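You operate a simulated robot arm through the tools that you are given. There is no shell and no other tool.

The job below is to be done with a simulated robot arm. You get a single attempt, and the scene is never put back.

## Task
Chill the sample pear with a cool pack in the right slot.
Fine: both wait in the spares tray; that pear alone laid in the cool box's free spot, unbruised; lid shut, catch slid home.

Only the result counts: the job must be done as asked and must still hold three seconds after the hand-in. Knocking over, shifting, dropping, spilling or breaking anything else fails it. A push-on lid holds only when it is set on centred and level and pressed home; a screw cap is set on level and turned clockwise until tight.

## Robot
A 6-joint arm with a two-finger gripper, fixed in place. Base frame: the origin is on the floor under the middle of its stand, x ahead of it, y to its left, z up. Units: mm, degrees, N and s.
It reaches about 1637 mm from its shoulder. Its first joint turns from -166.0 to 166.0 degrees. Payload 3.43 kg.
Tool frame: the origin (TCP) lies between the finger pads and is the grasp point; the fingertips stand 20 mm ahead of it; z points along the fingers, y is the line along which they close. The gripper opens to 190 mm; its body begins 248 mm behind the TCP.
Orientation is that of the tool frame in the base frame, as a unit quaternion [x, y, z, w]. With the fingers straight down and closing along the base's y, the tool's x points along the base's -x, its y along +y and its z along -z.

## Interface
- The arm moves only by the tool arm_command. Its argument "series" is a list of rows, each an object of numbers (a shift or turn left out is 0, a gripper value left out holds the last): "x", "y", "z": the shift along the base's x, y, z in units of 50 mm (1.0 is 50 mm); "rx", "ry", "rz": the turn, a rotation vector about the base's x, y, z in units of 5 degrees (1.0 is 5 degrees); "claw": the opening, from 0 (shut) to 1 (fully open). In form: [{"x": .., "y": .., "z": .., "rx": .., "ry": .., "rz": .., "claw": ..}, ...]. A call has 1 to 20 rows; each row shifts and turns the commanded pose from where the row before left it. A call with a number of a shift or a turn outside -1 to 1 is refused whole. Each row takes 0.2 s and may step no farther than 50 mm and 8.6 degrees from the row before; otherwise, or with a gripper value out of range, the whole call is refused. Where a pose cannot be reached the arm comes as near as it can. A force on the tool above 60 N (or 10 N above the force at the start of the call, whichever is more), or a blocked arm, ends the call early, and 0.2 s more pass. Each finger travels about 45 mm/s and halts on what it meets, pressing with about 44 N; the grip force reading is that of the motor and also rises with nothing between the fingers. The clock runs only during rows and for 0.2 s after the last one: add rows that do not move to give the fingers time. It gives the time, the measured TCP pose, the force on the tool (base axes), the opening and the grip force at its end, in the units of the frame above (readings bear some noise), with the torque about the TCP (base axes, N m) and any sound that the robot's microphone picked up.
- Cameras (640 x 400 px; columns grow to the right, rows downward): "scene" is now at [27.5, 226.6, 1441.1]; the picture's right is [0.31, -0.95, 0.00], its down [-0.48, -0.15, -0.87] and it looks along [0.82, 0.27, -0.50] (base axes); focal length 214 px, centre (320, 200). "wrist" rides on the gripper at [70, -8, -288] in the tool frame; the picture's right is [0.12, 0.99, 0.00], its down [-0.96, 0.12, -0.25] and it looks along [-0.25, 0.03, 0.97] (tool axes); focal length 261 px, centre (320, 200). There is no depth. A picture from a camera that has moved, and an enlarged one, comes with that camera's place and axes in the base frame and with its lens.
- camera(camera): a new picture of that camera. No time passes.
- move_column(by): slides the trunk up (or, below 0, down) by that many mm; the arm and the scene camera ride with it, the base frame stays. It gives what a move gives, with no picture.
- aim_head(pan, tilt): turns the head with the scene camera to pan (to the left, within 155 degrees either way) and tilt (down, from -29 to 69), counted from straight ahead of the robot. It gives what a move gives.
- zoom(camera, box): a new picture of the part [left, top, right, bottom] of that camera's present view, enlarged. No time passes.
- finish_job(): hands the job in; it is judged then, once.

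Places have to be worked out from the pictures, the camera data and where the tool is seen. Open the gripper and draw the arm clear of the work before you hand the job in, unless the task says otherwise.

The tools are called after "Call:" as name(argument=value, ...) on one line, values as JSON. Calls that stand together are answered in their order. arm_command: Moves the arm, as the interface text tells. Its arguments: {"type":"object","properties":{"series":{"type":"array","items":{"type":"object","properties":{"x":{"type":"number"},"y":{"type":"number"},"z":{"type":"number"},"rx":{"type":"number"},"ry":{"type":"number"},"rz":{"type":"number"},"claw":{"type":"number"}}}}},"required":["series"]} The other tools are called the same way: move_column (by) moves the trunk up or down; aim_head (pan, tilt) turns the head that bears the scene camera; camera (camera) takes a picture; zoom (camera, box) takes an enlarged picture of a part of a camera's view; finish_job () hands the job in.

At the start:

```text
time_s: 0.0
tcp_pos: [585.1, 75.0, 1413.0]
tcp_rot: [0.0, 1.0, 0.0, 0.0]
ft_force: [0.0, -0.4, 0.2]
wrist_torque: [0.0, 0.0, -0.03]
width: 189.9
grip_force: 0.1
trunk travel left (down, up): [-240.0, 0.0]
head pan, tilt (commanded): [17.9, 30.1]
```

scene: 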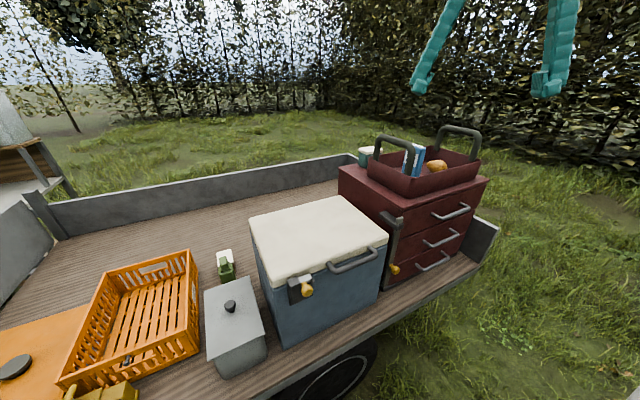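
wrist: 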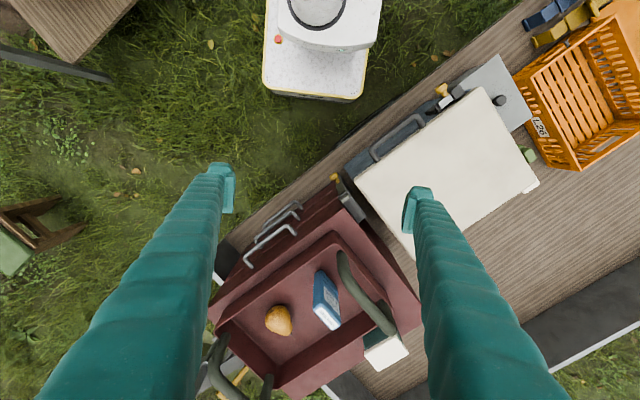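

I'll start by looking closely at the cool box, the toolbox tray and the catch before moving anything.

Call:
zoom(camera="scene", box=[230, 180, 410, 350])

Call:
zoom(camera="scene", box=[330, 110, 510, 290])

Call:
zoom(camera="wrist", box=[200, 180, 440, 400])

Call:
zoom(camera="wrist", box=[320, 60, 640, 260])

```text
2.35 times, centred on (320, 265) of scene
camera zoom: at [27.5, 226.6, 1441.1], right [0.31, -0.95, 0.0], down [-0.48, -0.15, -0.87], along [0.82, 0.27, -0.5], focal length 505 px, centre (320, 47)
```

zoom: 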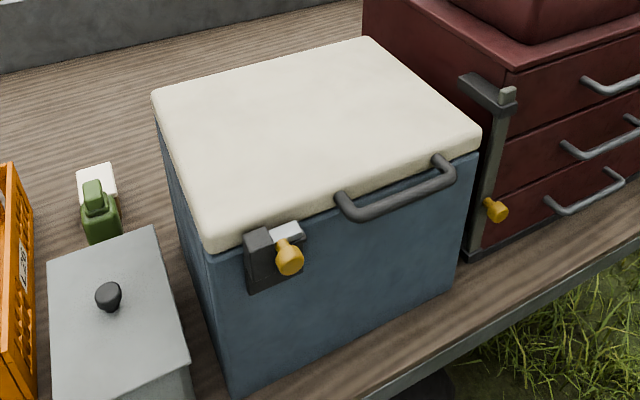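

```text
2.22 times, centred on (420, 200) of scene
camera zoom: at [27.5, 226.6, 1441.1], right [0.31, -0.95, 0.0], down [-0.48, -0.15, -0.87], along [0.82, 0.27, -0.5], focal length 477 px, centre (98, 200)
```

zoom: 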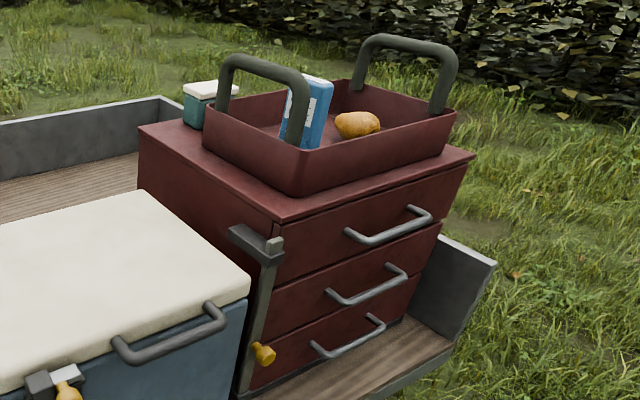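

```text
1.82 times, centred on (320, 290) of wrist
camera zoom: at [515.0, 65.9, 1700.3], right [-0.12, 0.99, 0.0], down [0.96, 0.12, 0.25], along [0.25, 0.03, -0.97], focal length 474 px, centre (320, 36)
```

zoom: 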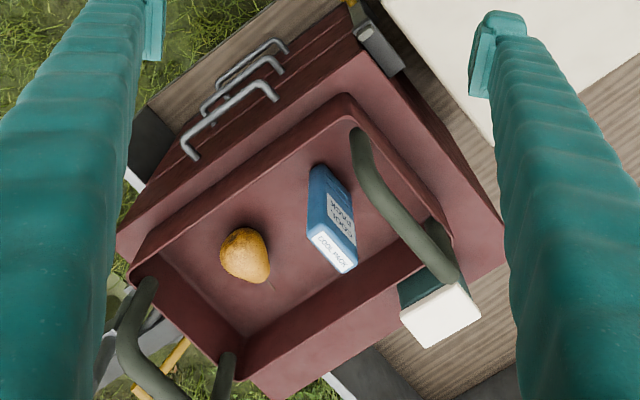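

```text
2.00 times, centred on (480, 160) of wrist
camera zoom: at [515.0, 65.9, 1700.3], right [-0.12, 0.99, 0.0], down [0.96, 0.12, 0.25], along [0.25, 0.03, -0.97], focal length 521 px, centre (0, 280)
```

zoom: 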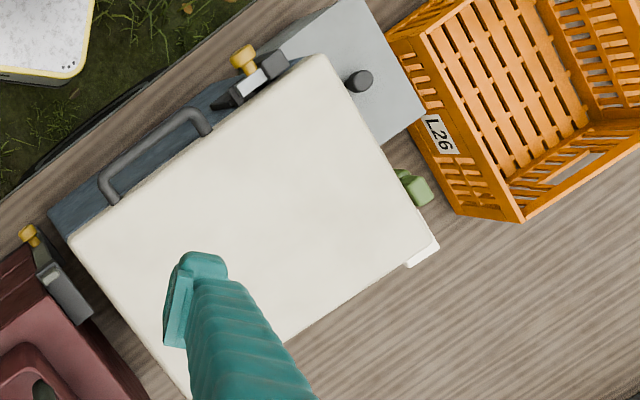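

The cool box has a pale lid with a handle and a sliding bolt with a yellow knob at its front-left; the tote on the red cabinet holds a pear and a cool pack. I zoom more on the details.

Call:
zoom(camera="scene", box=[275, 260, 335, 310])

Call:
zoom(camera="wrist", box=[340, 70, 480, 160])

Call:
zoom(camera="scene", box=[380, 130, 470, 200])

Call:
zoom(camera="scene", box=[0, 240, 280, 400])

```text
8.00 times, centred on (305, 285) of scene
camera zoom: at [27.5, 226.6, 1441.1], right [0.31, -0.95, 0.0], down [-0.48, -0.15, -0.87], along [0.82, 0.27, -0.5], focal length 1716 px, centre (440, -480)
```

zoom: 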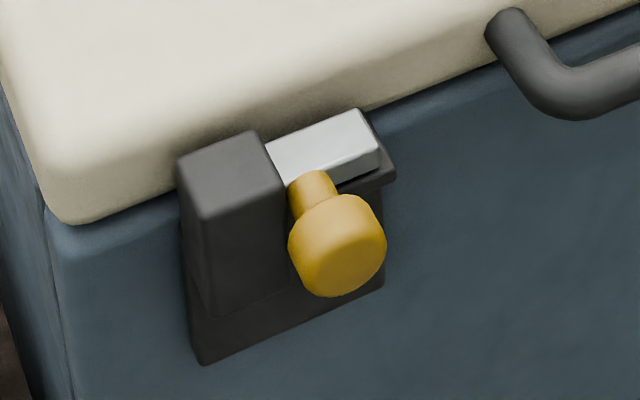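

```text
4.44 times, centred on (410, 115) of wrist
camera zoom: at [515.0, 65.9, 1700.3], right [-0.12, 0.99, 0.0], down [0.96, 0.12, 0.25], along [0.25, 0.03, -0.97], focal length 1158 px, centre (-80, 578)
```

zoom: 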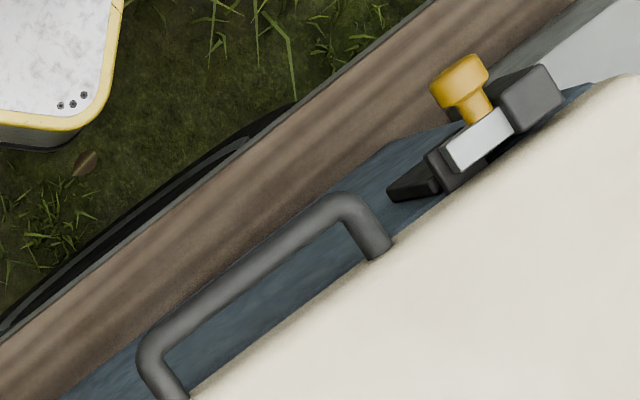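

```text
5.71 times, centred on (425, 165) of scene
camera zoom: at [27.5, 226.6, 1441.1], right [0.31, -0.95, 0.0], down [-0.48, -0.15, -0.87], along [0.82, 0.27, -0.5], focal length 1226 px, centre (-280, 400)
```

zoom: 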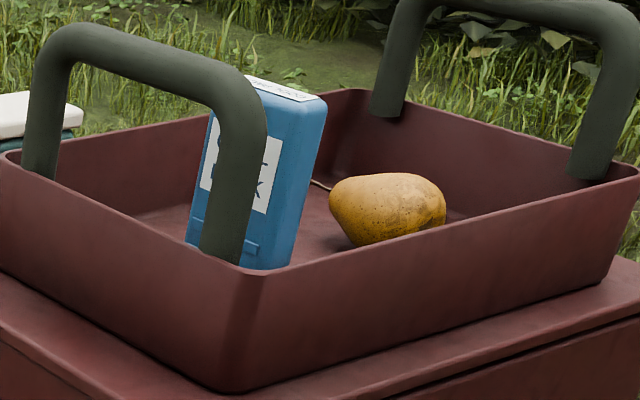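

```text
2.29 times, centred on (140, 320) of scene
camera zoom: at [27.5, 226.6, 1441.1], right [0.31, -0.95, 0.0], down [-0.48, -0.15, -0.87], along [0.82, 0.27, -0.5], focal length 490 px, centre (731, -74)
```

zoom: 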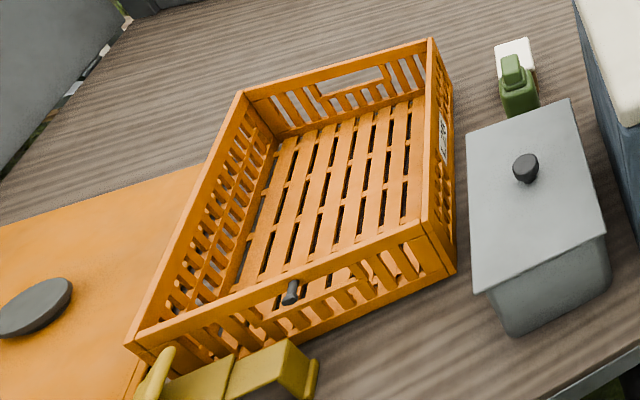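

From triangulating both views: the lid top is at z≈966, front-left corner ≈(359,466), front-right ≈(645,181), back-right ≈(860,395), so the box is turned 45°. The pear is at ≈(1014,14,1100), and the pack stands at ≈(890,118) with its top at ≈1216. I turn the wrist by -45° and move nearer to the box front for a closer look.

Call:
arm_command(series=[{"x": -0.41, "y": 0.3, "z": -0.3, "rz": -1}, {"x": -0.41, "y": 0.3, "z": -0.3, "rz": -1}, {"x": -0.41, "y": 0.3, "z": -0.3, "rz": -1}, {"x": -0.41, "y": 0.3, "z": -0.3, "rz": -1}, {"x": -0.41, "y": 0.3, "z": -0.3, "rz": -1}, {"x": -0.41, "y": 0.3, "z": -0.3, "rz": -1}, {"x": -0.41, "y": 0.3, "z": -0.3, "rz": -1}, {"x": -0.41, "y": 0.3, "z": -0.3, "rz": -1}, {"x": -0.41, "y": 0.3, "z": -0.3, "rz": -1}])

Call:
camera(camera="wrist")

Call:
camera(camera="scene")

```text
time_s: 2.0
tcp_pos: [398.8, 208.7, 1275.1]
tcp_rot: [0.383, 0.924, 0.0, 0.0]
ft_force: [-0.3, -0.4, -0.4]
wrist_torque: [-0.04, 0.1, -0.02]
width: 190.0
grip_force: 0.1
trunk travel left (down, up): [-240.0, 0.0]
head pan, tilt (commanded): [17.9, 30.1]
```

```text
taken
camera wrist: at [344.1, 252.7, 1563.5], right [0.62, 0.79, 0.0], down [0.76, -0.6, 0.25], along [0.19, -0.15, -0.97], focal length 261 px, centre (320, 200)
```

wrist: 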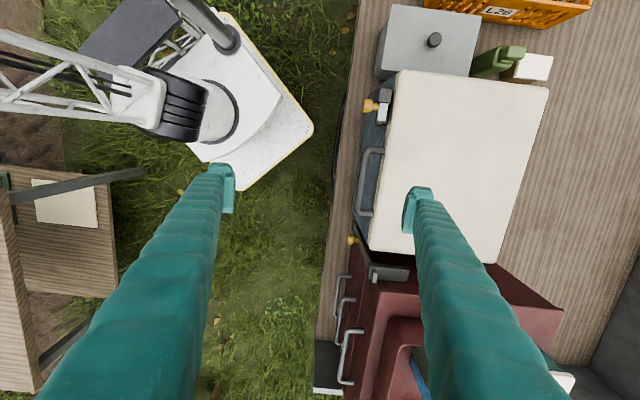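

```text
taken
camera scene: at [27.8, 226.6, 1441.1], right [0.31, -0.95, 0.0], down [-0.48, -0.15, -0.87], along [0.82, 0.27, -0.5], focal length 214 px, centre (320, 200)
```

scene: 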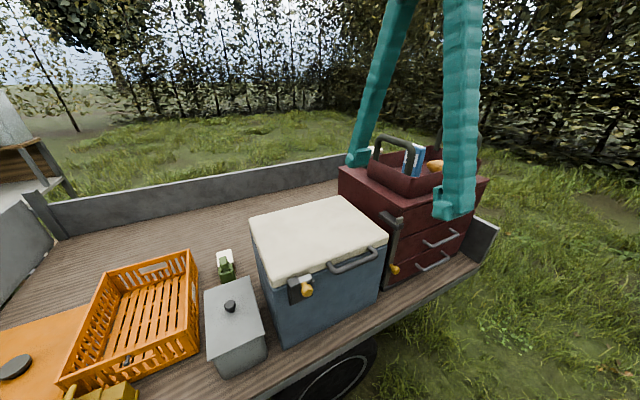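

The wrist is now lined up with the box (about 45°). I zoom in on the catch and handle.

Call:
zoom(camera="wrist", box=[330, 60, 430, 125])

Call:
zoom(camera="wrist", box=[330, 130, 450, 290])

```text
6.15 times, centred on (380, 92) of wrist
camera zoom: at [344.1, 252.7, 1563.5], right [0.62, 0.79, 0.0], down [0.76, -0.6, 0.25], along [0.19, -0.15, -0.97], focal length 1604 px, centre (-49, 862)
```

zoom: 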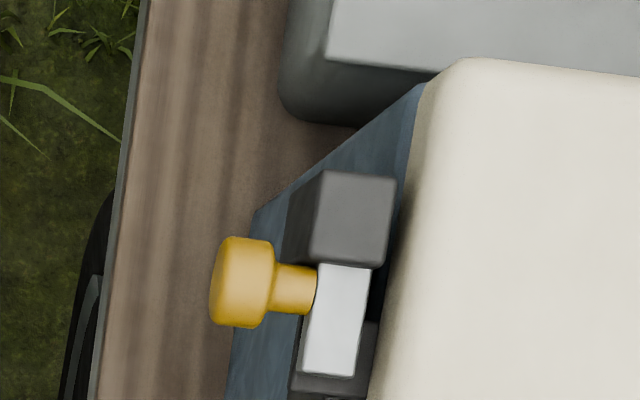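

```text
2.50 times, centred on (390, 210) of wrist
camera zoom: at [344.1, 252.7, 1563.5], right [0.62, 0.79, 0.0], down [0.76, -0.6, 0.25], along [0.19, -0.15, -0.97], focal length 652 px, centre (145, 175)
```

zoom: 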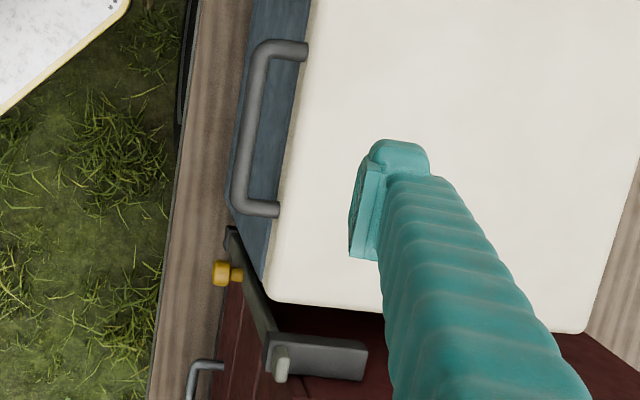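

The catch looks like a bolt running along a dark plate by a block at its left, but its state is unclear. I raise the arm a little and lower the trunk so the scene camera sees the box front from a flatter angle.

Call:
arm_command(series=[{"x": 0.5, "y": -1, "z": 1}, {"x": 0.5, "y": -1, "z": 1}, {"x": 0.5, "y": -1, "z": 1}, {"x": 0.5, "y": -1, "z": 0.5}])

Call:
move_column(by=-240)

Call:
camera(camera="scene")

Call:
zoom(camera="scene", box=[260, 190, 320, 230])

```text
refused: row 1 steps farther than a row can; nothing moved
```

```text
time_s: 4.5
tcp_pos: [398.7, 208.6, 1035.3]
tcp_rot: [0.383, 0.924, 0.001, -0.001]
ft_force: [-0.6, 1.0, 0.4]
wrist_torque: [0.02, 0.01, 0.01]
width: 189.9
grip_force: 0.1
trunk travel left (down, up): [0.0, 240.0]
head pan, tilt (commanded): [17.9, 30.1]
```

```text
taken
camera scene: at [27.5, 226.5, 1201.1], right [0.31, -0.95, 0.0], down [-0.48, -0.15, -0.87], along [0.82, 0.27, -0.5], focal length 214 px, centre (320, 200)
```

scene: 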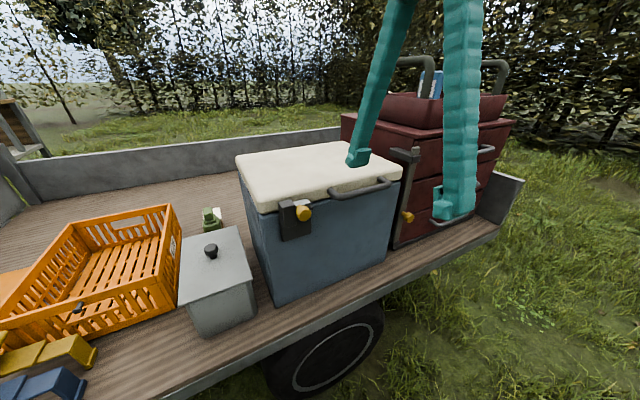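

```text
10.00 times, centred on (290, 210) of scene
camera zoom: at [27.5, 226.5, 1201.1], right [0.31, -0.95, 0.0], down [-0.48, -0.15, -0.87], along [0.82, 0.27, -0.5], focal length 2145 px, centre (620, 100)
```

zoom: 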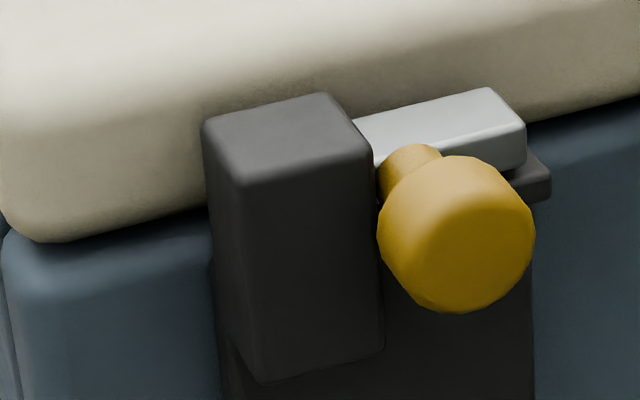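

The trunk is down with the arm still free (refusal noted: a row's combined step must stay within 50 mm). I look at the catch with the wrist camera, which is now nearer.

Call:
camera(camera="wrist")

Call:
zoom(camera="scene", box=[230, 140, 420, 300])

Call:
zoom(camera="scene", box=[270, 190, 330, 245])

```text
taken
camera wrist: at [343.8, 252.3, 1323.9], right [0.62, 0.79, 0.0], down [0.76, -0.6, 0.25], along [0.19, -0.15, -0.97], focal length 261 px, centre (320, 200)
```

wrist: 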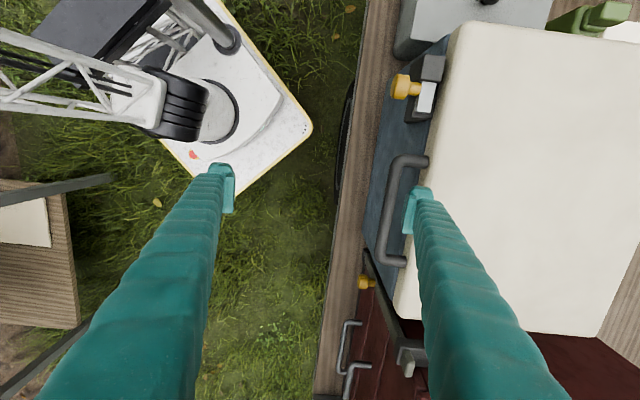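

```text
2.50 times, centred on (325, 220) of scene
camera zoom: at [27.5, 226.5, 1201.1], right [0.31, -0.95, 0.0], down [-0.48, -0.15, -0.87], along [0.82, 0.27, -0.5], focal length 536 px, centre (308, 150)
```

zoom: 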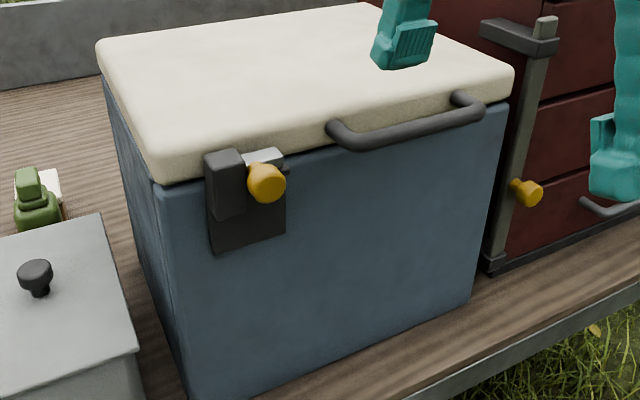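

```text
7.27 times, centred on (300, 218) of scene
camera zoom: at [27.5, 226.5, 1201.1], right [0.31, -0.95, 0.0], down [-0.48, -0.15, -0.87], along [0.82, 0.27, -0.5], focal length 1560 px, centre (466, 73)
```

zoom: 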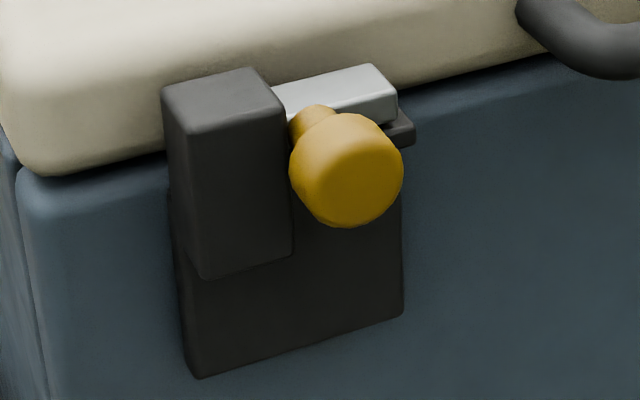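

I zoom the wrist camera tightly on the catch to see how bolt, block and lid lug fit together.

Call:
zoom(camera="wrist", box=[380, 45, 460, 125])

Call:
zoom(camera="wrist", box=[360, 140, 460, 280])

```text
5.00 times, centred on (420, 85) of wrist
camera zoom: at [343.8, 252.3, 1323.9], right [0.62, 0.79, 0.0], down [0.76, -0.6, 0.25], along [0.19, -0.15, -0.97], focal length 1303 px, centre (-180, 775)
```

zoom: 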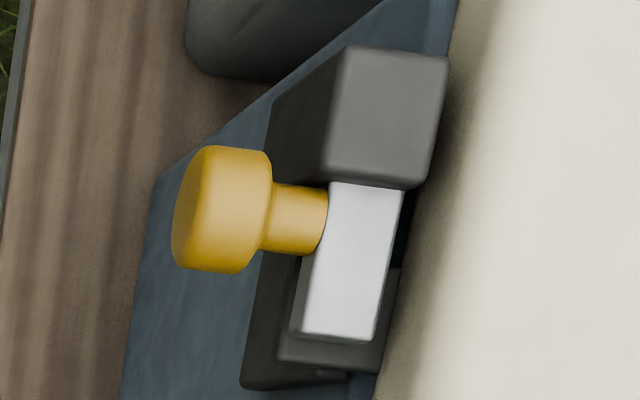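

```text
2.86 times, centred on (410, 210) of wrist
camera zoom: at [343.8, 252.3, 1323.9], right [0.62, 0.79, 0.0], down [0.76, -0.6, 0.25], along [0.19, -0.15, -0.97], focal length 745 px, centre (63, 171)
```

zoom: 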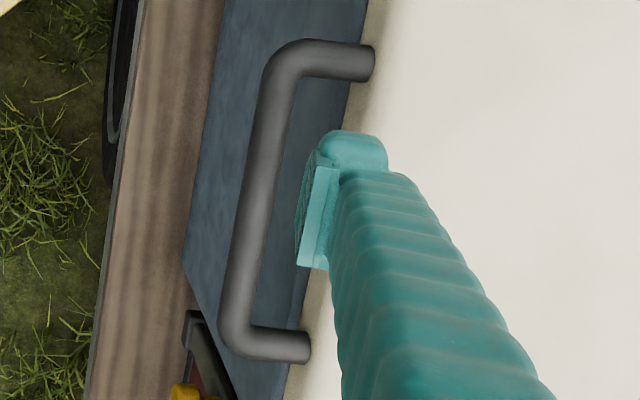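

The picture settles it: the dark lug belongs to the lid and the bolt lies over it, so the catch is locked and must slide left (toward the block) to free the lid. The knob head is at ≈(363,369,959) and the handle bar centre at ≈(487,267,965). I check the finger shape and size before gripping anything.

Call:
zoom(camera="scene", box=[330, 120, 490, 230])

Call:
zoom(camera="wrist", box=[180, 140, 460, 300])

```text
3.64 times, centred on (410, 175) of scene
camera zoom: at [27.5, 226.5, 1201.1], right [0.31, -0.95, 0.0], down [-0.48, -0.15, -0.87], along [0.82, 0.27, -0.5], focal length 780 px, centre (-7, 291)
```

zoom: 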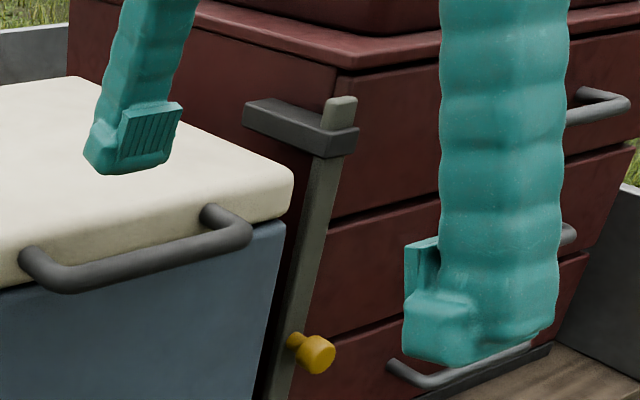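

```text
2.29 times, centred on (320, 220) of wrist
camera zoom: at [343.8, 252.3, 1323.9], right [0.62, 0.79, 0.0], down [0.76, -0.6, 0.25], along [0.19, -0.15, -0.97], focal length 596 px, centre (320, 154)
```

zoom: 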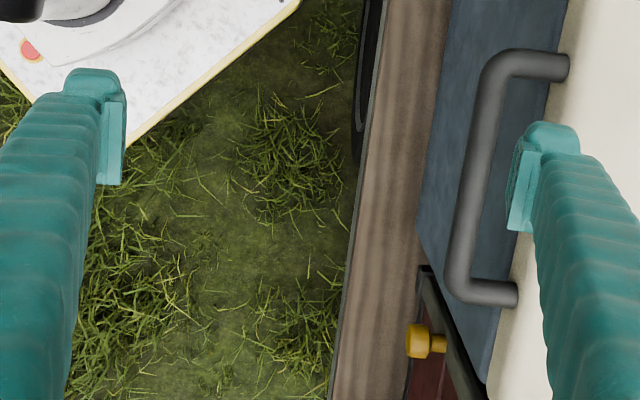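

The fingers are bulky (~35 mm). For the catch I'll grip the knob along the bolt direction with the fingers straight down: I rise, turn the wrist +90° so it closes along the box front, part-close, and go above the knob.

Call:
arm_command(series=[{"z": 0.6, "rz": 1, "claw": 0.4}, {"z": 0.6, "rz": 1}, {"z": 0.5, "rz": 1}, {"x": -0.05, "y": 0.212, "rz": 1}, {"x": -0.05, "y": 0.212, "rz": 1}, {"x": -0.05, "y": 0.212, "rz": 1}, {"x": -0.05, "y": 0.212, "rz": 1}, {"x": -0.05, "y": 0.212, "rz": 1}, {"x": -0.05, "y": 0.212, "rz": 1}, {"x": -0.05, "y": 0.212, "rz": 1}, {"x": -0.05, "y": 0.212, "rz": 1}, {"x": -0.05, "y": 0.212, "rz": 1}, {"x": -0.05, "y": 0.212, "rz": 1}, {"x": -0.05, "y": 0.212, "rz": 1}, {"x": -0.05, "y": 0.212, "rz": 1}, {"x": -0.05, "y": 0.212, "rz": 1}, {"x": -0.05, "y": 0.212, "rz": 1}, {"x": -0.05, "y": 0.212, "rz": 1}])

Call:
camera(camera="wrist")

Call:
camera(camera="scene")

```text
time_s: 8.3
tcp_pos: [362.0, 366.6, 1120.5]
tcp_rot: [-0.383, 0.924, 0.0, 0.0]
ft_force: [0.1, -0.8, 0.5]
wrist_torque: [0.02, 0.0, 0.01]
width: 76.0
grip_force: 0.1
trunk travel left (down, up): [0.0, 240.0]
head pan, tilt (commanded): [17.9, 30.1]
```

```text
taken
camera wrist: at [318.5, 311.4, 1408.5], right [-0.79, 0.62, 0.0], down [0.6, 0.76, 0.25], along [0.15, 0.19, -0.97], focal length 261 px, centre (320, 200)
```

wrist: 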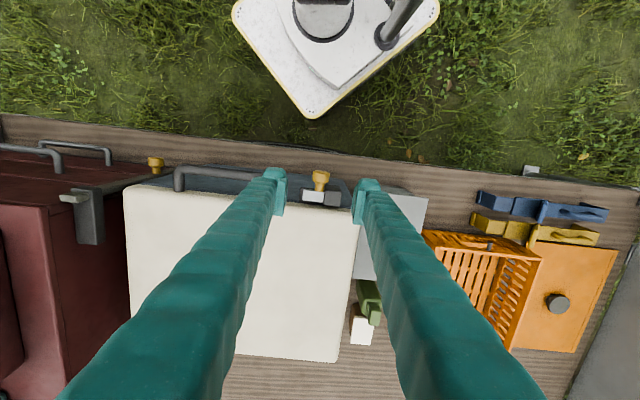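

```text
taken
camera scene: at [27.5, 226.5, 1201.1], right [0.31, -0.95, 0.0], down [-0.48, -0.15, -0.87], along [0.82, 0.27, -0.5], focal length 214 px, centre (320, 200)
```

scene: 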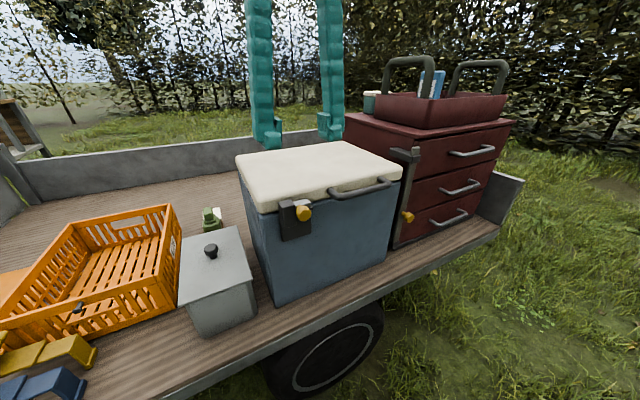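

The knob sits between the fingers as planned. I zoom to confirm the offsets before descending.

Call:
zoom(camera="wrist", box=[260, 150, 380, 225])

```text
5.33 times, centred on (320, 188) of wrist
camera zoom: at [318.5, 311.4, 1408.5], right [-0.79, 0.62, 0.0], down [0.6, 0.76, 0.25], along [0.15, 0.19, -0.97], focal length 1390 px, centre (320, 267)
```

zoom: 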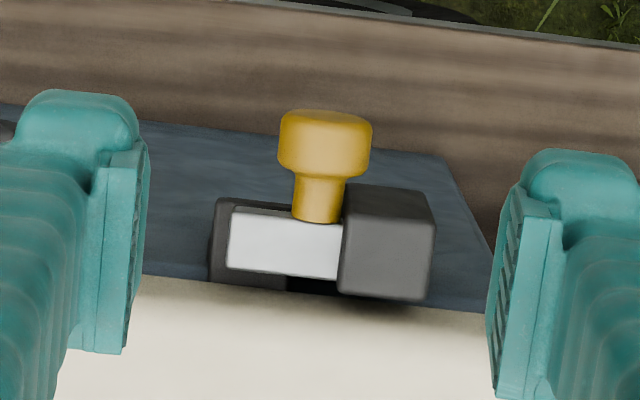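

Matches my estimate. I shift 4 mm outward for clearance from the block and descend to knob height (TCP z≈960).

Call:
arm_command(series=[{"x": -0.05, "y": -0.05, "z": -0.6}, {"z": -0.6}, {"z": -0.6}, {"z": -0.6}, {"z": -0.5}, {"z": -0.3}])

Call:
camera(camera="wrist")

Call:
zoom(camera="scene", box=[230, 140, 390, 260])

```text
time_s: 9.7
tcp_pos: [359.0, 366.5, 961.3]
tcp_rot: [-0.382, 0.924, 0.001, 0.0]
ft_force: [-0.7, 0.4, -1.0]
wrist_torque: [-0.02, -0.02, -0.02]
width: 76.0
grip_force: 0.1
trunk travel left (down, up): [0.0, 240.0]
head pan, tilt (commanded): [17.9, 30.1]
```

```text
taken
camera wrist: at [315.3, 309.9, 1249.5], right [-0.79, 0.62, 0.0], down [0.6, 0.76, 0.25], along [0.15, 0.19, -0.97], focal length 261 px, centre (320, 200)
```

wrist: 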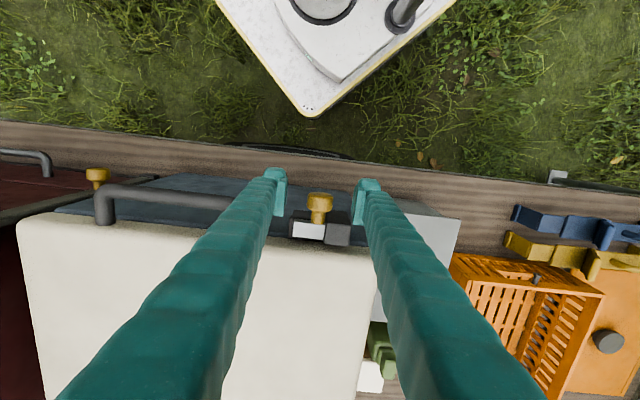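

```text
3.33 times, centred on (310, 200) of scene
camera zoom: at [27.5, 226.6, 1201.1], right [0.31, -0.95, 0.0], down [-0.48, -0.15, -0.87], along [0.82, 0.27, -0.5], focal length 715 px, centre (353, 200)
```

zoom: 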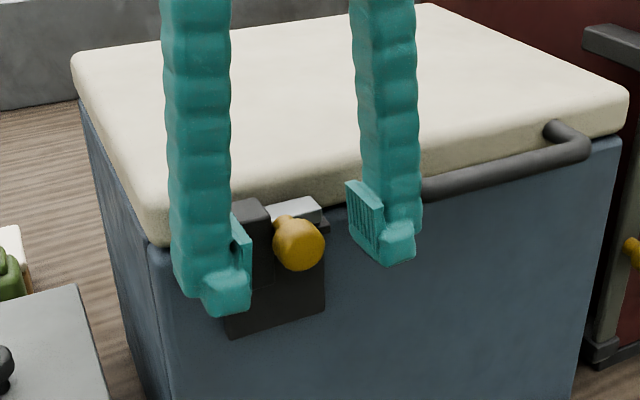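

Fingers straddle the knob cleanly. I close on it.

Call:
arm_command(series=[{"claw": 0.1}, {"claw": 0.1}, {"claw": 0.1}, {"claw": 0.1}])

Call:
zoom(camera="wrist", box=[260, 160, 380, 260])

```text
time_s: 10.7
tcp_pos: [358.6, 366.5, 963.3]
tcp_rot: [-0.384, 0.923, 0.0, 0.0]
ft_force: [-2.3, 3.1, -0.8]
wrist_torque: [0.06, -0.06, 0.04]
width: 26.5
grip_force: 35.1
trunk travel left (down, up): [0.0, 240.0]
head pan, tilt (commanded): [17.9, 30.1]
```

```text
4.00 times, centred on (320, 210) of wrist
camera zoom: at [315.0, 310.2, 1249.6], right [-0.79, 0.62, 0.0], down [0.6, 0.76, 0.25], along [0.15, 0.19, -0.97], focal length 1043 px, centre (320, 160)
```

zoom: 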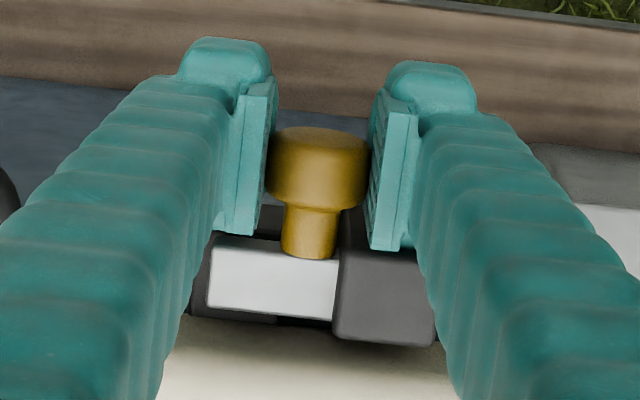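

Knob gripped (26.5 mm wide). I slide it gently left along the box front, 15 mm first, watching the force.

Call:
arm_command(series=[{"x": -0.07, "y": 0.07}, {"x": -0.07, "y": 0.07}, {"x": -0.07, "y": 0.07}])

Call:
zoom(camera="wrist", box=[260, 160, 380, 260])

```text
time_s: 11.5
tcp_pos: [348.5, 375.3, 962.2]
tcp_rot: [-0.383, 0.924, 0.0, 0.001]
ft_force: [2.0, 1.1, 14.3]
wrist_torque: [-0.1, 0.04, -0.05]
width: 26.5
grip_force: 45.0
trunk travel left (down, up): [0.0, 240.0]
head pan, tilt (commanded): [17.9, 30.1]
```

```text
4.00 times, centred on (320, 210) of wrist
camera zoom: at [304.9, 319.9, 1249.5], right [-0.79, 0.62, 0.0], down [0.6, 0.76, 0.25], along [0.15, 0.2, -0.97], focal length 1043 px, centre (320, 160)
```

zoom: 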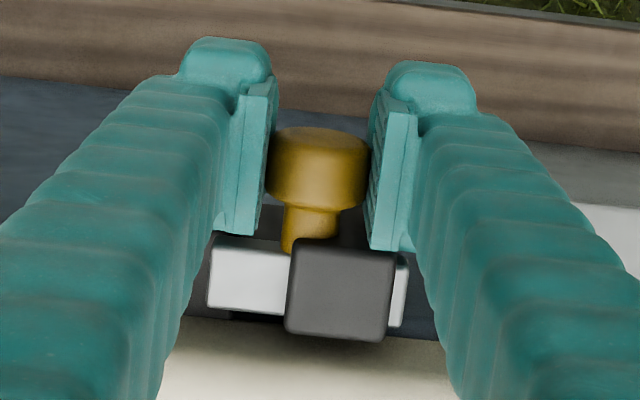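

It slides freely, and the bolt's tail now shows past the block. I slide a further 15 mm and check whether it clears the lug.

Call:
arm_command(series=[{"x": -0.07, "y": 0.07}, {"x": -0.07, "y": 0.07}, {"x": -0.07, "y": 0.07}])

Call:
zoom(camera="wrist", box=[240, 160, 380, 260])

Call:
zoom(camera="scene", box=[240, 160, 360, 250])

```text
time_s: 12.3
tcp_pos: [339.4, 384.4, 960.6]
tcp_rot: [-0.383, 0.924, -0.001, 0.001]
ft_force: [12.0, -4.3, 13.7]
wrist_torque: [0.23, -0.34, 0.06]
width: 26.2
grip_force: 45.0
trunk travel left (down, up): [0.0, 240.0]
head pan, tilt (commanded): [17.9, 30.1]
```

```text
4.00 times, centred on (310, 210) of wrist
camera zoom: at [295.6, 329.2, 1249.3], right [-0.79, 0.62, 0.0], down [0.6, 0.76, 0.25], along [0.15, 0.19, -0.97], focal length 1043 px, centre (360, 160)
```

zoom: 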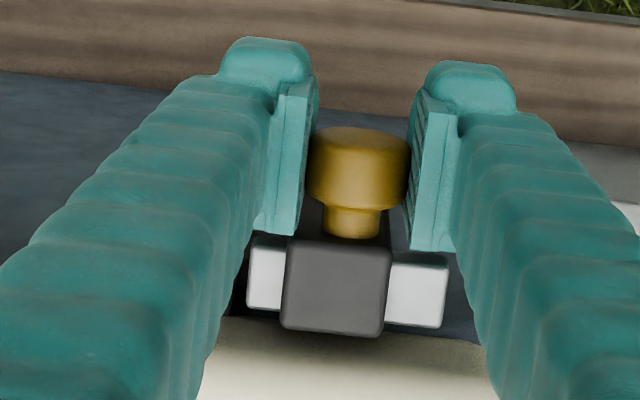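

```text
4.44 times, centred on (300, 205) of scene
camera zoom: at [28.1, 226.2, 1201.1], right [0.31, -0.95, 0.0], down [-0.48, -0.15, -0.87], along [0.82, 0.27, -0.5], focal length 953 px, centre (409, 178)
```

zoom: 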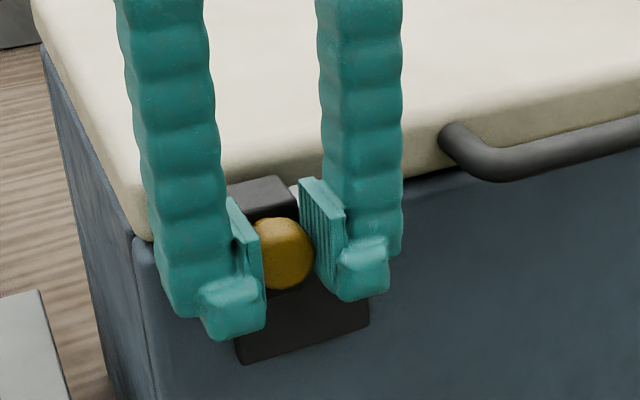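

The bolt has moved 26 mm and resists slightly now, so it's likely at its stop. I open the fingers a bit and look at the lug.

Call:
arm_command(series=[{"claw": 0.4}, {"claw": 0.4}, {"claw": 0.4}, {"claw": 0.4}])

Call:
zoom(camera="wrist", box=[240, 160, 380, 260])

Call:
zoom(camera="scene", box=[260, 180, 330, 230])

```text
time_s: 13.3
tcp_pos: [336.8, 384.9, 960.2]
tcp_rot: [-0.383, 0.924, 0.001, 0.0]
ft_force: [0.1, -0.9, 0.4]
wrist_torque: [-0.02, -0.01, -0.03]
width: 76.2
grip_force: 0.0
trunk travel left (down, up): [0.0, 240.0]
head pan, tilt (commanded): [17.9, 30.1]
```

```text
4.00 times, centred on (310, 210) of wrist
camera zoom: at [294.7, 330.0, 1249.1], right [-0.79, 0.62, 0.0], down [0.6, 0.76, 0.25], along [0.15, 0.19, -0.97], focal length 1043 px, centre (360, 160)
```

zoom: 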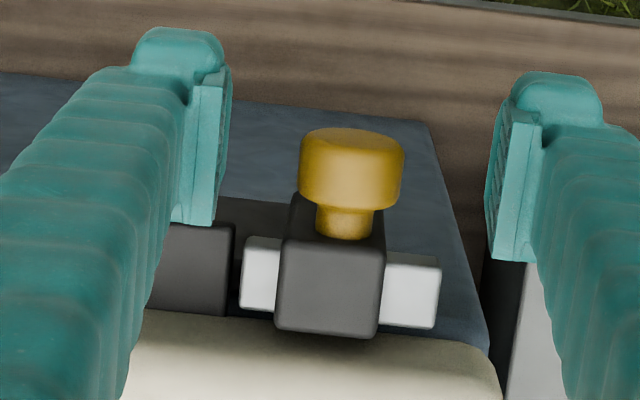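

```text
8.00 times, centred on (295, 205) of scene
camera zoom: at [27.5, 226.6, 1201.0], right [0.31, -0.95, 0.0], down [-0.48, -0.15, -0.87], along [0.82, 0.27, -0.5], focal length 1716 px, centre (520, 160)
```

zoom: 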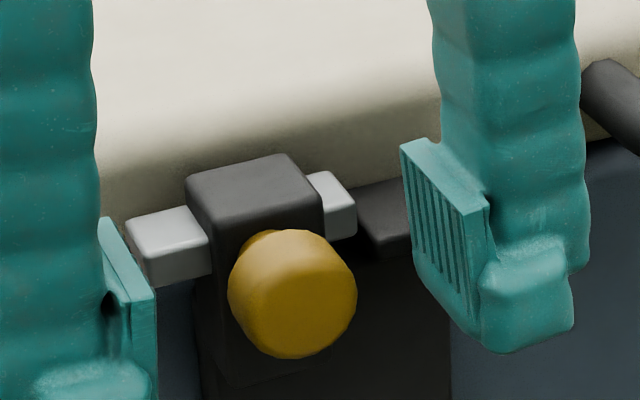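

The bolt end is clear of the lid lug now, so the lid is free. Next I raise the arm, turn back -90° and go to a point in front of and above the handle.

Call:
arm_command(series=[{"z": 0.8}, {"z": 0.9}, {"x": 0.1, "y": -0.24, "z": 0.4, "rz": -1}, {"x": 0.1, "y": -0.24, "z": 0.4, "rz": -1}, {"x": 0.1, "y": -0.24, "z": 0.4, "rz": -1}, {"x": 0.1, "y": -0.24, "rz": -1}, {"x": 0.1, "y": -0.24, "rz": -1}, {"x": 0.1, "y": -0.24, "rz": -1}, {"x": 0.1, "y": -0.24, "rz": -1}, {"x": 0.1, "y": -0.24, "rz": -1}, {"x": 0.1, "y": -0.24, "rz": -1}, {"x": 0.1, "y": -0.24, "rz": -1}, {"x": 0.1, "y": -0.24, "rz": -1}, {"x": 0.1, "y": -0.24, "rz": -1}, {"x": 0.1, "y": -0.24, "rz": -1}, {"x": 0.1, "y": -0.24, "rz": -1}, {"x": 0.1, "y": -0.24, "rz": -1}, {"x": 0.1, "y": -0.24, "rz": -1}, {"rz": -1}, {"rz": -1}])

Call:
camera(camera="wrist")

```text
time_s: 17.5
tcp_pos: [417.4, 194.8, 1106.3]
tcp_rot: [0.383, 0.924, 0.001, -0.001]
ft_force: [-0.2, -0.8, -0.3]
wrist_torque: [0.0, 0.02, 0.02]
width: 76.0
grip_force: 0.0
trunk travel left (down, up): [0.0, 240.0]
head pan, tilt (commanded): [17.9, 30.1]
```

```text
taken
camera wrist: at [362.5, 238.4, 1394.4], right [0.62, 0.79, 0.0], down [0.76, -0.6, 0.25], along [0.19, -0.15, -0.97], focal length 261 px, centre (320, 200)
```

wrist: 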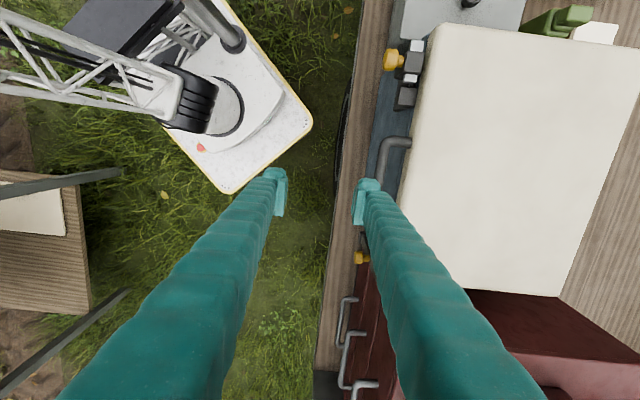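

Now I tilt the tool toward the box (about the box-front direction) while easing toward the handle, 20° first and checking the pose reached.

Call:
arm_command(series=[{"x": 0.07, "y": 0.06, "z": -0.16, "rx": 0.707, "ry": -0.707}, {"x": 0.07, "y": 0.06, "z": -0.16, "rx": 0.707, "ry": -0.707}, {"x": 0.07, "y": 0.06, "z": -0.16, "rx": 0.707, "ry": -0.707}, {"x": 0.07, "y": 0.06, "z": -0.16, "rx": 0.707, "ry": -0.707}])

Call:
camera(camera="scene")

```text
time_s: 18.5
tcp_pos: [432.4, 206.1, 1073.4]
tcp_rot: [0.376, 0.91, 0.16, 0.066]
ft_force: [0.7, 0.3, -0.5]
wrist_torque: [-0.06, 0.11, 0.03]
width: 76.1
grip_force: 0.2
trunk travel left (down, up): [0.0, 240.0]
head pan, tilt (commanded): [17.9, 30.1]
```

```text
taken
camera scene: at [27.8, 226.6, 1201.1], right [0.31, -0.95, 0.0], down [-0.48, -0.15, -0.87], along [0.82, 0.27, -0.5], focal length 214 px, centre (320, 200)
```

scene: 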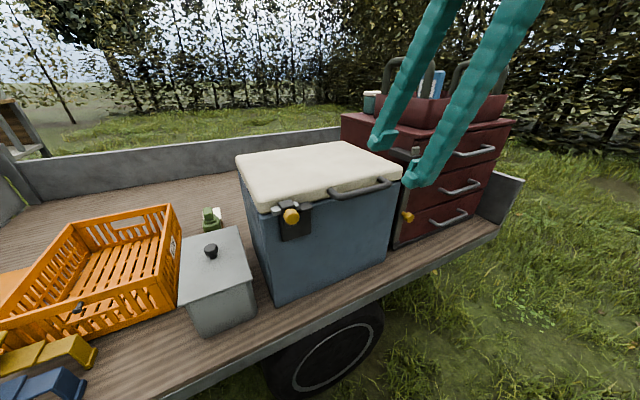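

Tilt works. I tilt the other 20°, still staying off the handle.

Call:
arm_command(series=[{"x": 0.07, "y": 0.06, "z": -0.16, "rx": 0.707, "ry": -0.707}, {"x": 0.07, "y": 0.06, "z": -0.16, "rx": 0.707, "ry": -0.707}, {"x": 0.07, "y": 0.06, "z": -0.16, "rx": 0.707, "ry": -0.707}, {"x": 0.07, "y": 0.06, "z": -0.16, "rx": 0.707, "ry": -0.707}])

Call:
camera(camera="wrist")

Call:
zoom(camera="scene", box=[320, 100, 460, 220])

```text
time_s: 19.5
tcp_pos: [446.7, 218.0, 1040.7]
tcp_rot: [0.36, 0.868, 0.317, 0.131]
ft_force: [1.3, 0.3, 0.0]
wrist_torque: [0.0, 0.05, 0.03]
width: 76.0
grip_force: 0.1
trunk travel left (down, up): [0.0, 240.0]
head pan, tilt (commanded): [17.9, 30.1]
```

```text
taken
camera wrist: at [262.1, 132.6, 1256.0], right [0.45, 0.62, 0.64], down [0.63, -0.73, 0.26], along [0.63, 0.28, -0.72], focal length 261 px, centre (320, 200)
```

wrist: 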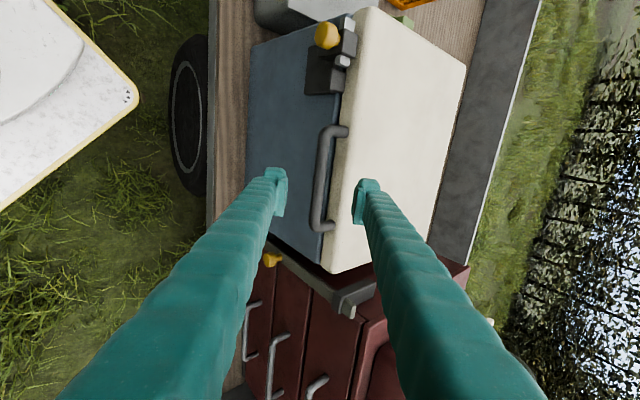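

```text
3.33 times, centred on (390, 160) of scene
camera zoom: at [27.7, 226.5, 1201.2], right [0.31, -0.95, 0.0], down [-0.48, -0.15, -0.87], along [0.82, 0.27, -0.5], focal length 715 px, centre (87, 333)
```

zoom: 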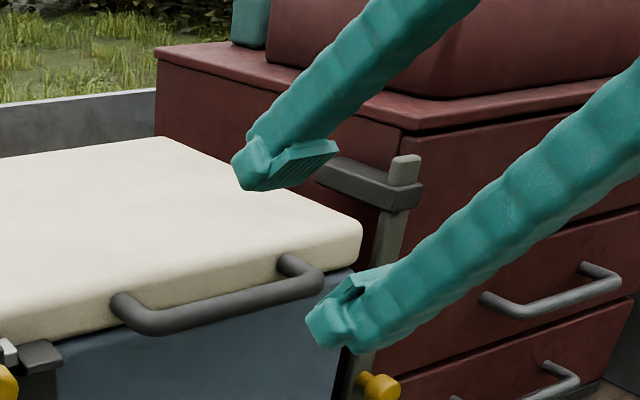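

The tilt is reached and the bar lies between the fingers. I zoom to measure the bar exactly against the tool axis.

Call:
zoom(camera="wrist", box=[260, 110, 380, 250])

```text
2.86 times, centred on (320, 180) of wrist
camera zoom: at [262.1, 132.6, 1256.0], right [0.45, 0.62, 0.64], down [0.63, -0.73, 0.26], along [0.63, 0.28, -0.72], focal length 745 px, centre (320, 257)
```

zoom: 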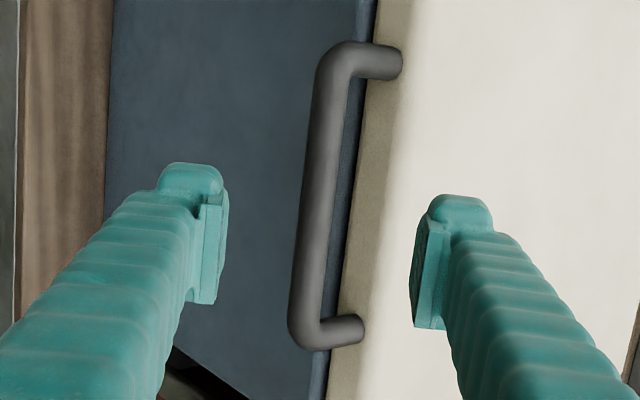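

The bar is centred on the approach line. I advance 90 mm along the tool axis to put the bar between the pads.

Call:
arm_command(series=[{"x": 0.273, "y": 0.273, "z": -0.46}, {"x": 0.273, "y": 0.273, "z": -0.46}, {"x": 0.273, "y": 0.273, "z": -0.46}])

Call:
zoom(camera="scene", box=[300, 110, 440, 230])

Call:
zoom(camera="wrist", box=[240, 110, 400, 260])

```text
time_s: 20.3
tcp_pos: [487.2, 259.3, 972.9]
tcp_rot: [0.36, 0.868, 0.316, 0.131]
ft_force: [0.2, -0.9, -0.5]
wrist_torque: [0.02, -0.07, -0.03]
width: 76.2
grip_force: 0.0
trunk travel left (down, up): [0.0, 240.0]
head pan, tilt (commanded): [17.9, 30.1]
```

```text
3.33 times, centred on (370, 170) of scene
camera zoom: at [27.1, 226.5, 1201.1], right [0.31, -0.95, 0.0], down [-0.48, -0.15, -0.87], along [0.82, 0.27, -0.5], focal length 715 px, centre (153, 300)
```

zoom: 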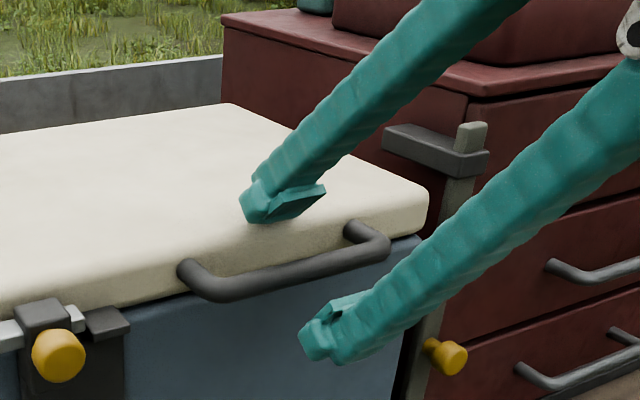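

```text
2.67 times, centred on (320, 185) of wrist
camera zoom: at [302.9, 174.3, 1188.7], right [0.45, 0.62, 0.64], down [0.63, -0.73, 0.26], along [0.63, 0.28, -0.72], focal length 695 px, centre (320, 240)
```

zoom: 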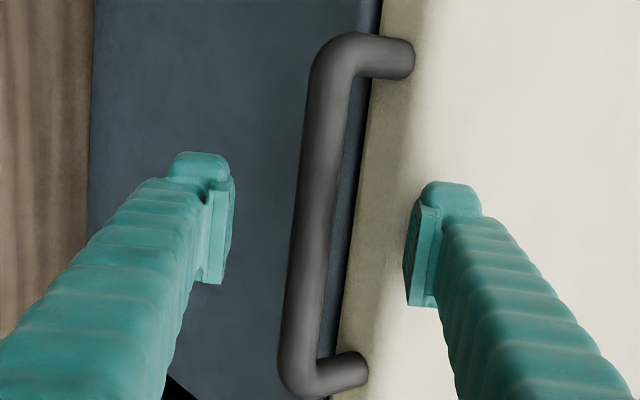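

The bar lies between the pads, about 8 mm ahead of the TCP. I close on it.

Call:
arm_command(series=[{"claw": 0.0}, {"claw": 0.0}, {"claw": 0.0}, {"claw": 0.0}, {"claw": 0.0}])

Call:
zoom(camera="scene", box=[300, 110, 440, 230])

```text
time_s: 21.5
tcp_pos: [486.1, 259.2, 973.1]
tcp_rot: [0.359, 0.869, 0.316, 0.131]
ft_force: [-11.2, -10.4, -2.5]
wrist_torque: [-0.11, 0.15, 0.16]
width: 16.1
grip_force: 41.5
trunk travel left (down, up): [0.0, 240.0]
head pan, tilt (commanded): [17.9, 30.1]
```

```text
3.33 times, centred on (370, 170) of scene
camera zoom: at [27.1, 226.1, 1201.1], right [0.31, -0.95, 0.0], down [-0.48, -0.15, -0.87], along [0.82, 0.27, -0.5], focal length 715 px, centre (153, 300)
```

zoom: 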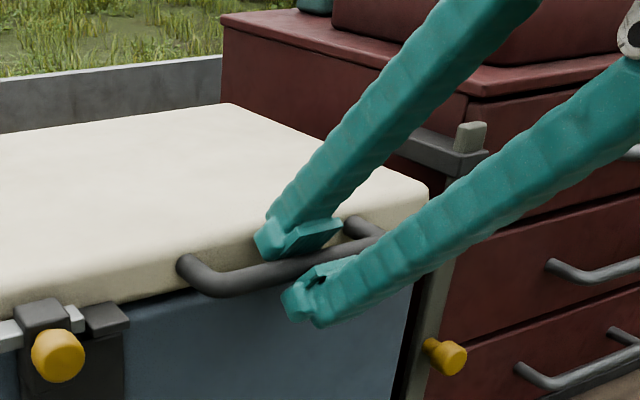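

Bar gripped at 16 mm. I lift the lid first by just 5° along the estimated hinge arc (hinge guessed at the back edge), turning the tool with it, and check forces.

Call:
arm_command(series=[{"x": 0.024, "y": 0.024, "z": 0.32, "rx": -0.3535, "ry": 0.3535}, {"x": 0.034, "y": 0.034, "z": 0.32, "rx": -0.3535, "ry": 0.3535}])

Call:
zoom(camera="scene", box=[220, 100, 440, 270])

```text
time_s: 22.1
tcp_pos: [488.6, 262.6, 1006.9]
tcp_rot: [0.365, 0.882, 0.277, 0.114]
ft_force: [-13.5, -12.0, -0.3]
wrist_torque: [-0.36, -0.21, 0.77]
width: 15.9
grip_force: 44.5
trunk travel left (down, up): [0.0, 240.0]
head pan, tilt (commanded): [17.9, 30.1]
```

```text
2.35 times, centred on (330, 185) of scene
camera zoom: at [26.9, 226.0, 1201.1], right [0.31, -0.95, 0.0], down [-0.48, -0.15, -0.87], along [0.82, 0.27, -0.5], focal length 505 px, centre (296, 235)
```

zoom: 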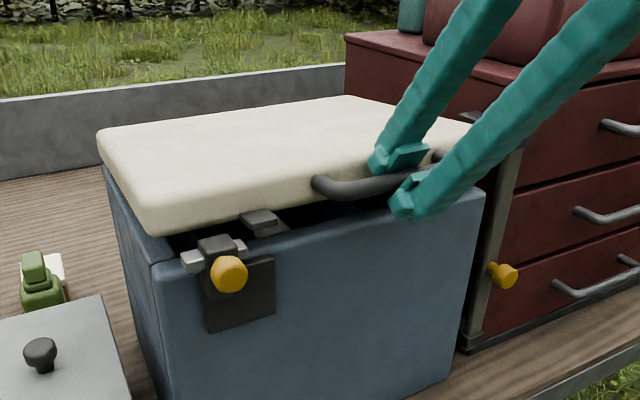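

The lid lifts at the back hinge with only a few newtons of change, so the arc fits. I continue to about 20°.

Call:
arm_command(series=[{"x": 0.0976, "y": 0.0976, "z": 0.63, "rx": -0.707, "ry": 0.707}, {"x": 0.136, "y": 0.136, "z": 0.616, "rx": -0.707, "ry": 0.707}, {"x": 0.1725, "y": 0.1725, "z": 0.596, "rx": -0.707, "ry": 0.707}])

Call:
zoom(camera="scene", box=[220, 100, 440, 270])

```text
time_s: 22.9
tcp_pos: [510.7, 283.3, 1096.8]
tcp_rot: [0.377, 0.91, 0.16, 0.066]
ft_force: [16.5, 1.6, -8.2]
wrist_torque: [0.02, -0.21, 0.68]
width: 14.3
grip_force: 44.9
trunk travel left (down, up): [0.0, 240.0]
head pan, tilt (commanded): [17.9, 30.1]
```

```text
2.35 times, centred on (330, 185) of scene
camera zoom: at [28.3, 226.6, 1200.7], right [0.31, -0.95, 0.0], down [-0.48, -0.15, -0.87], along [0.82, 0.27, -0.5], focal length 505 px, centre (296, 235)
```

zoom: 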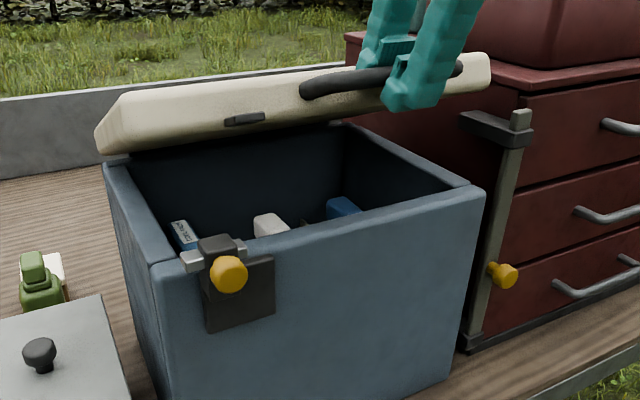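

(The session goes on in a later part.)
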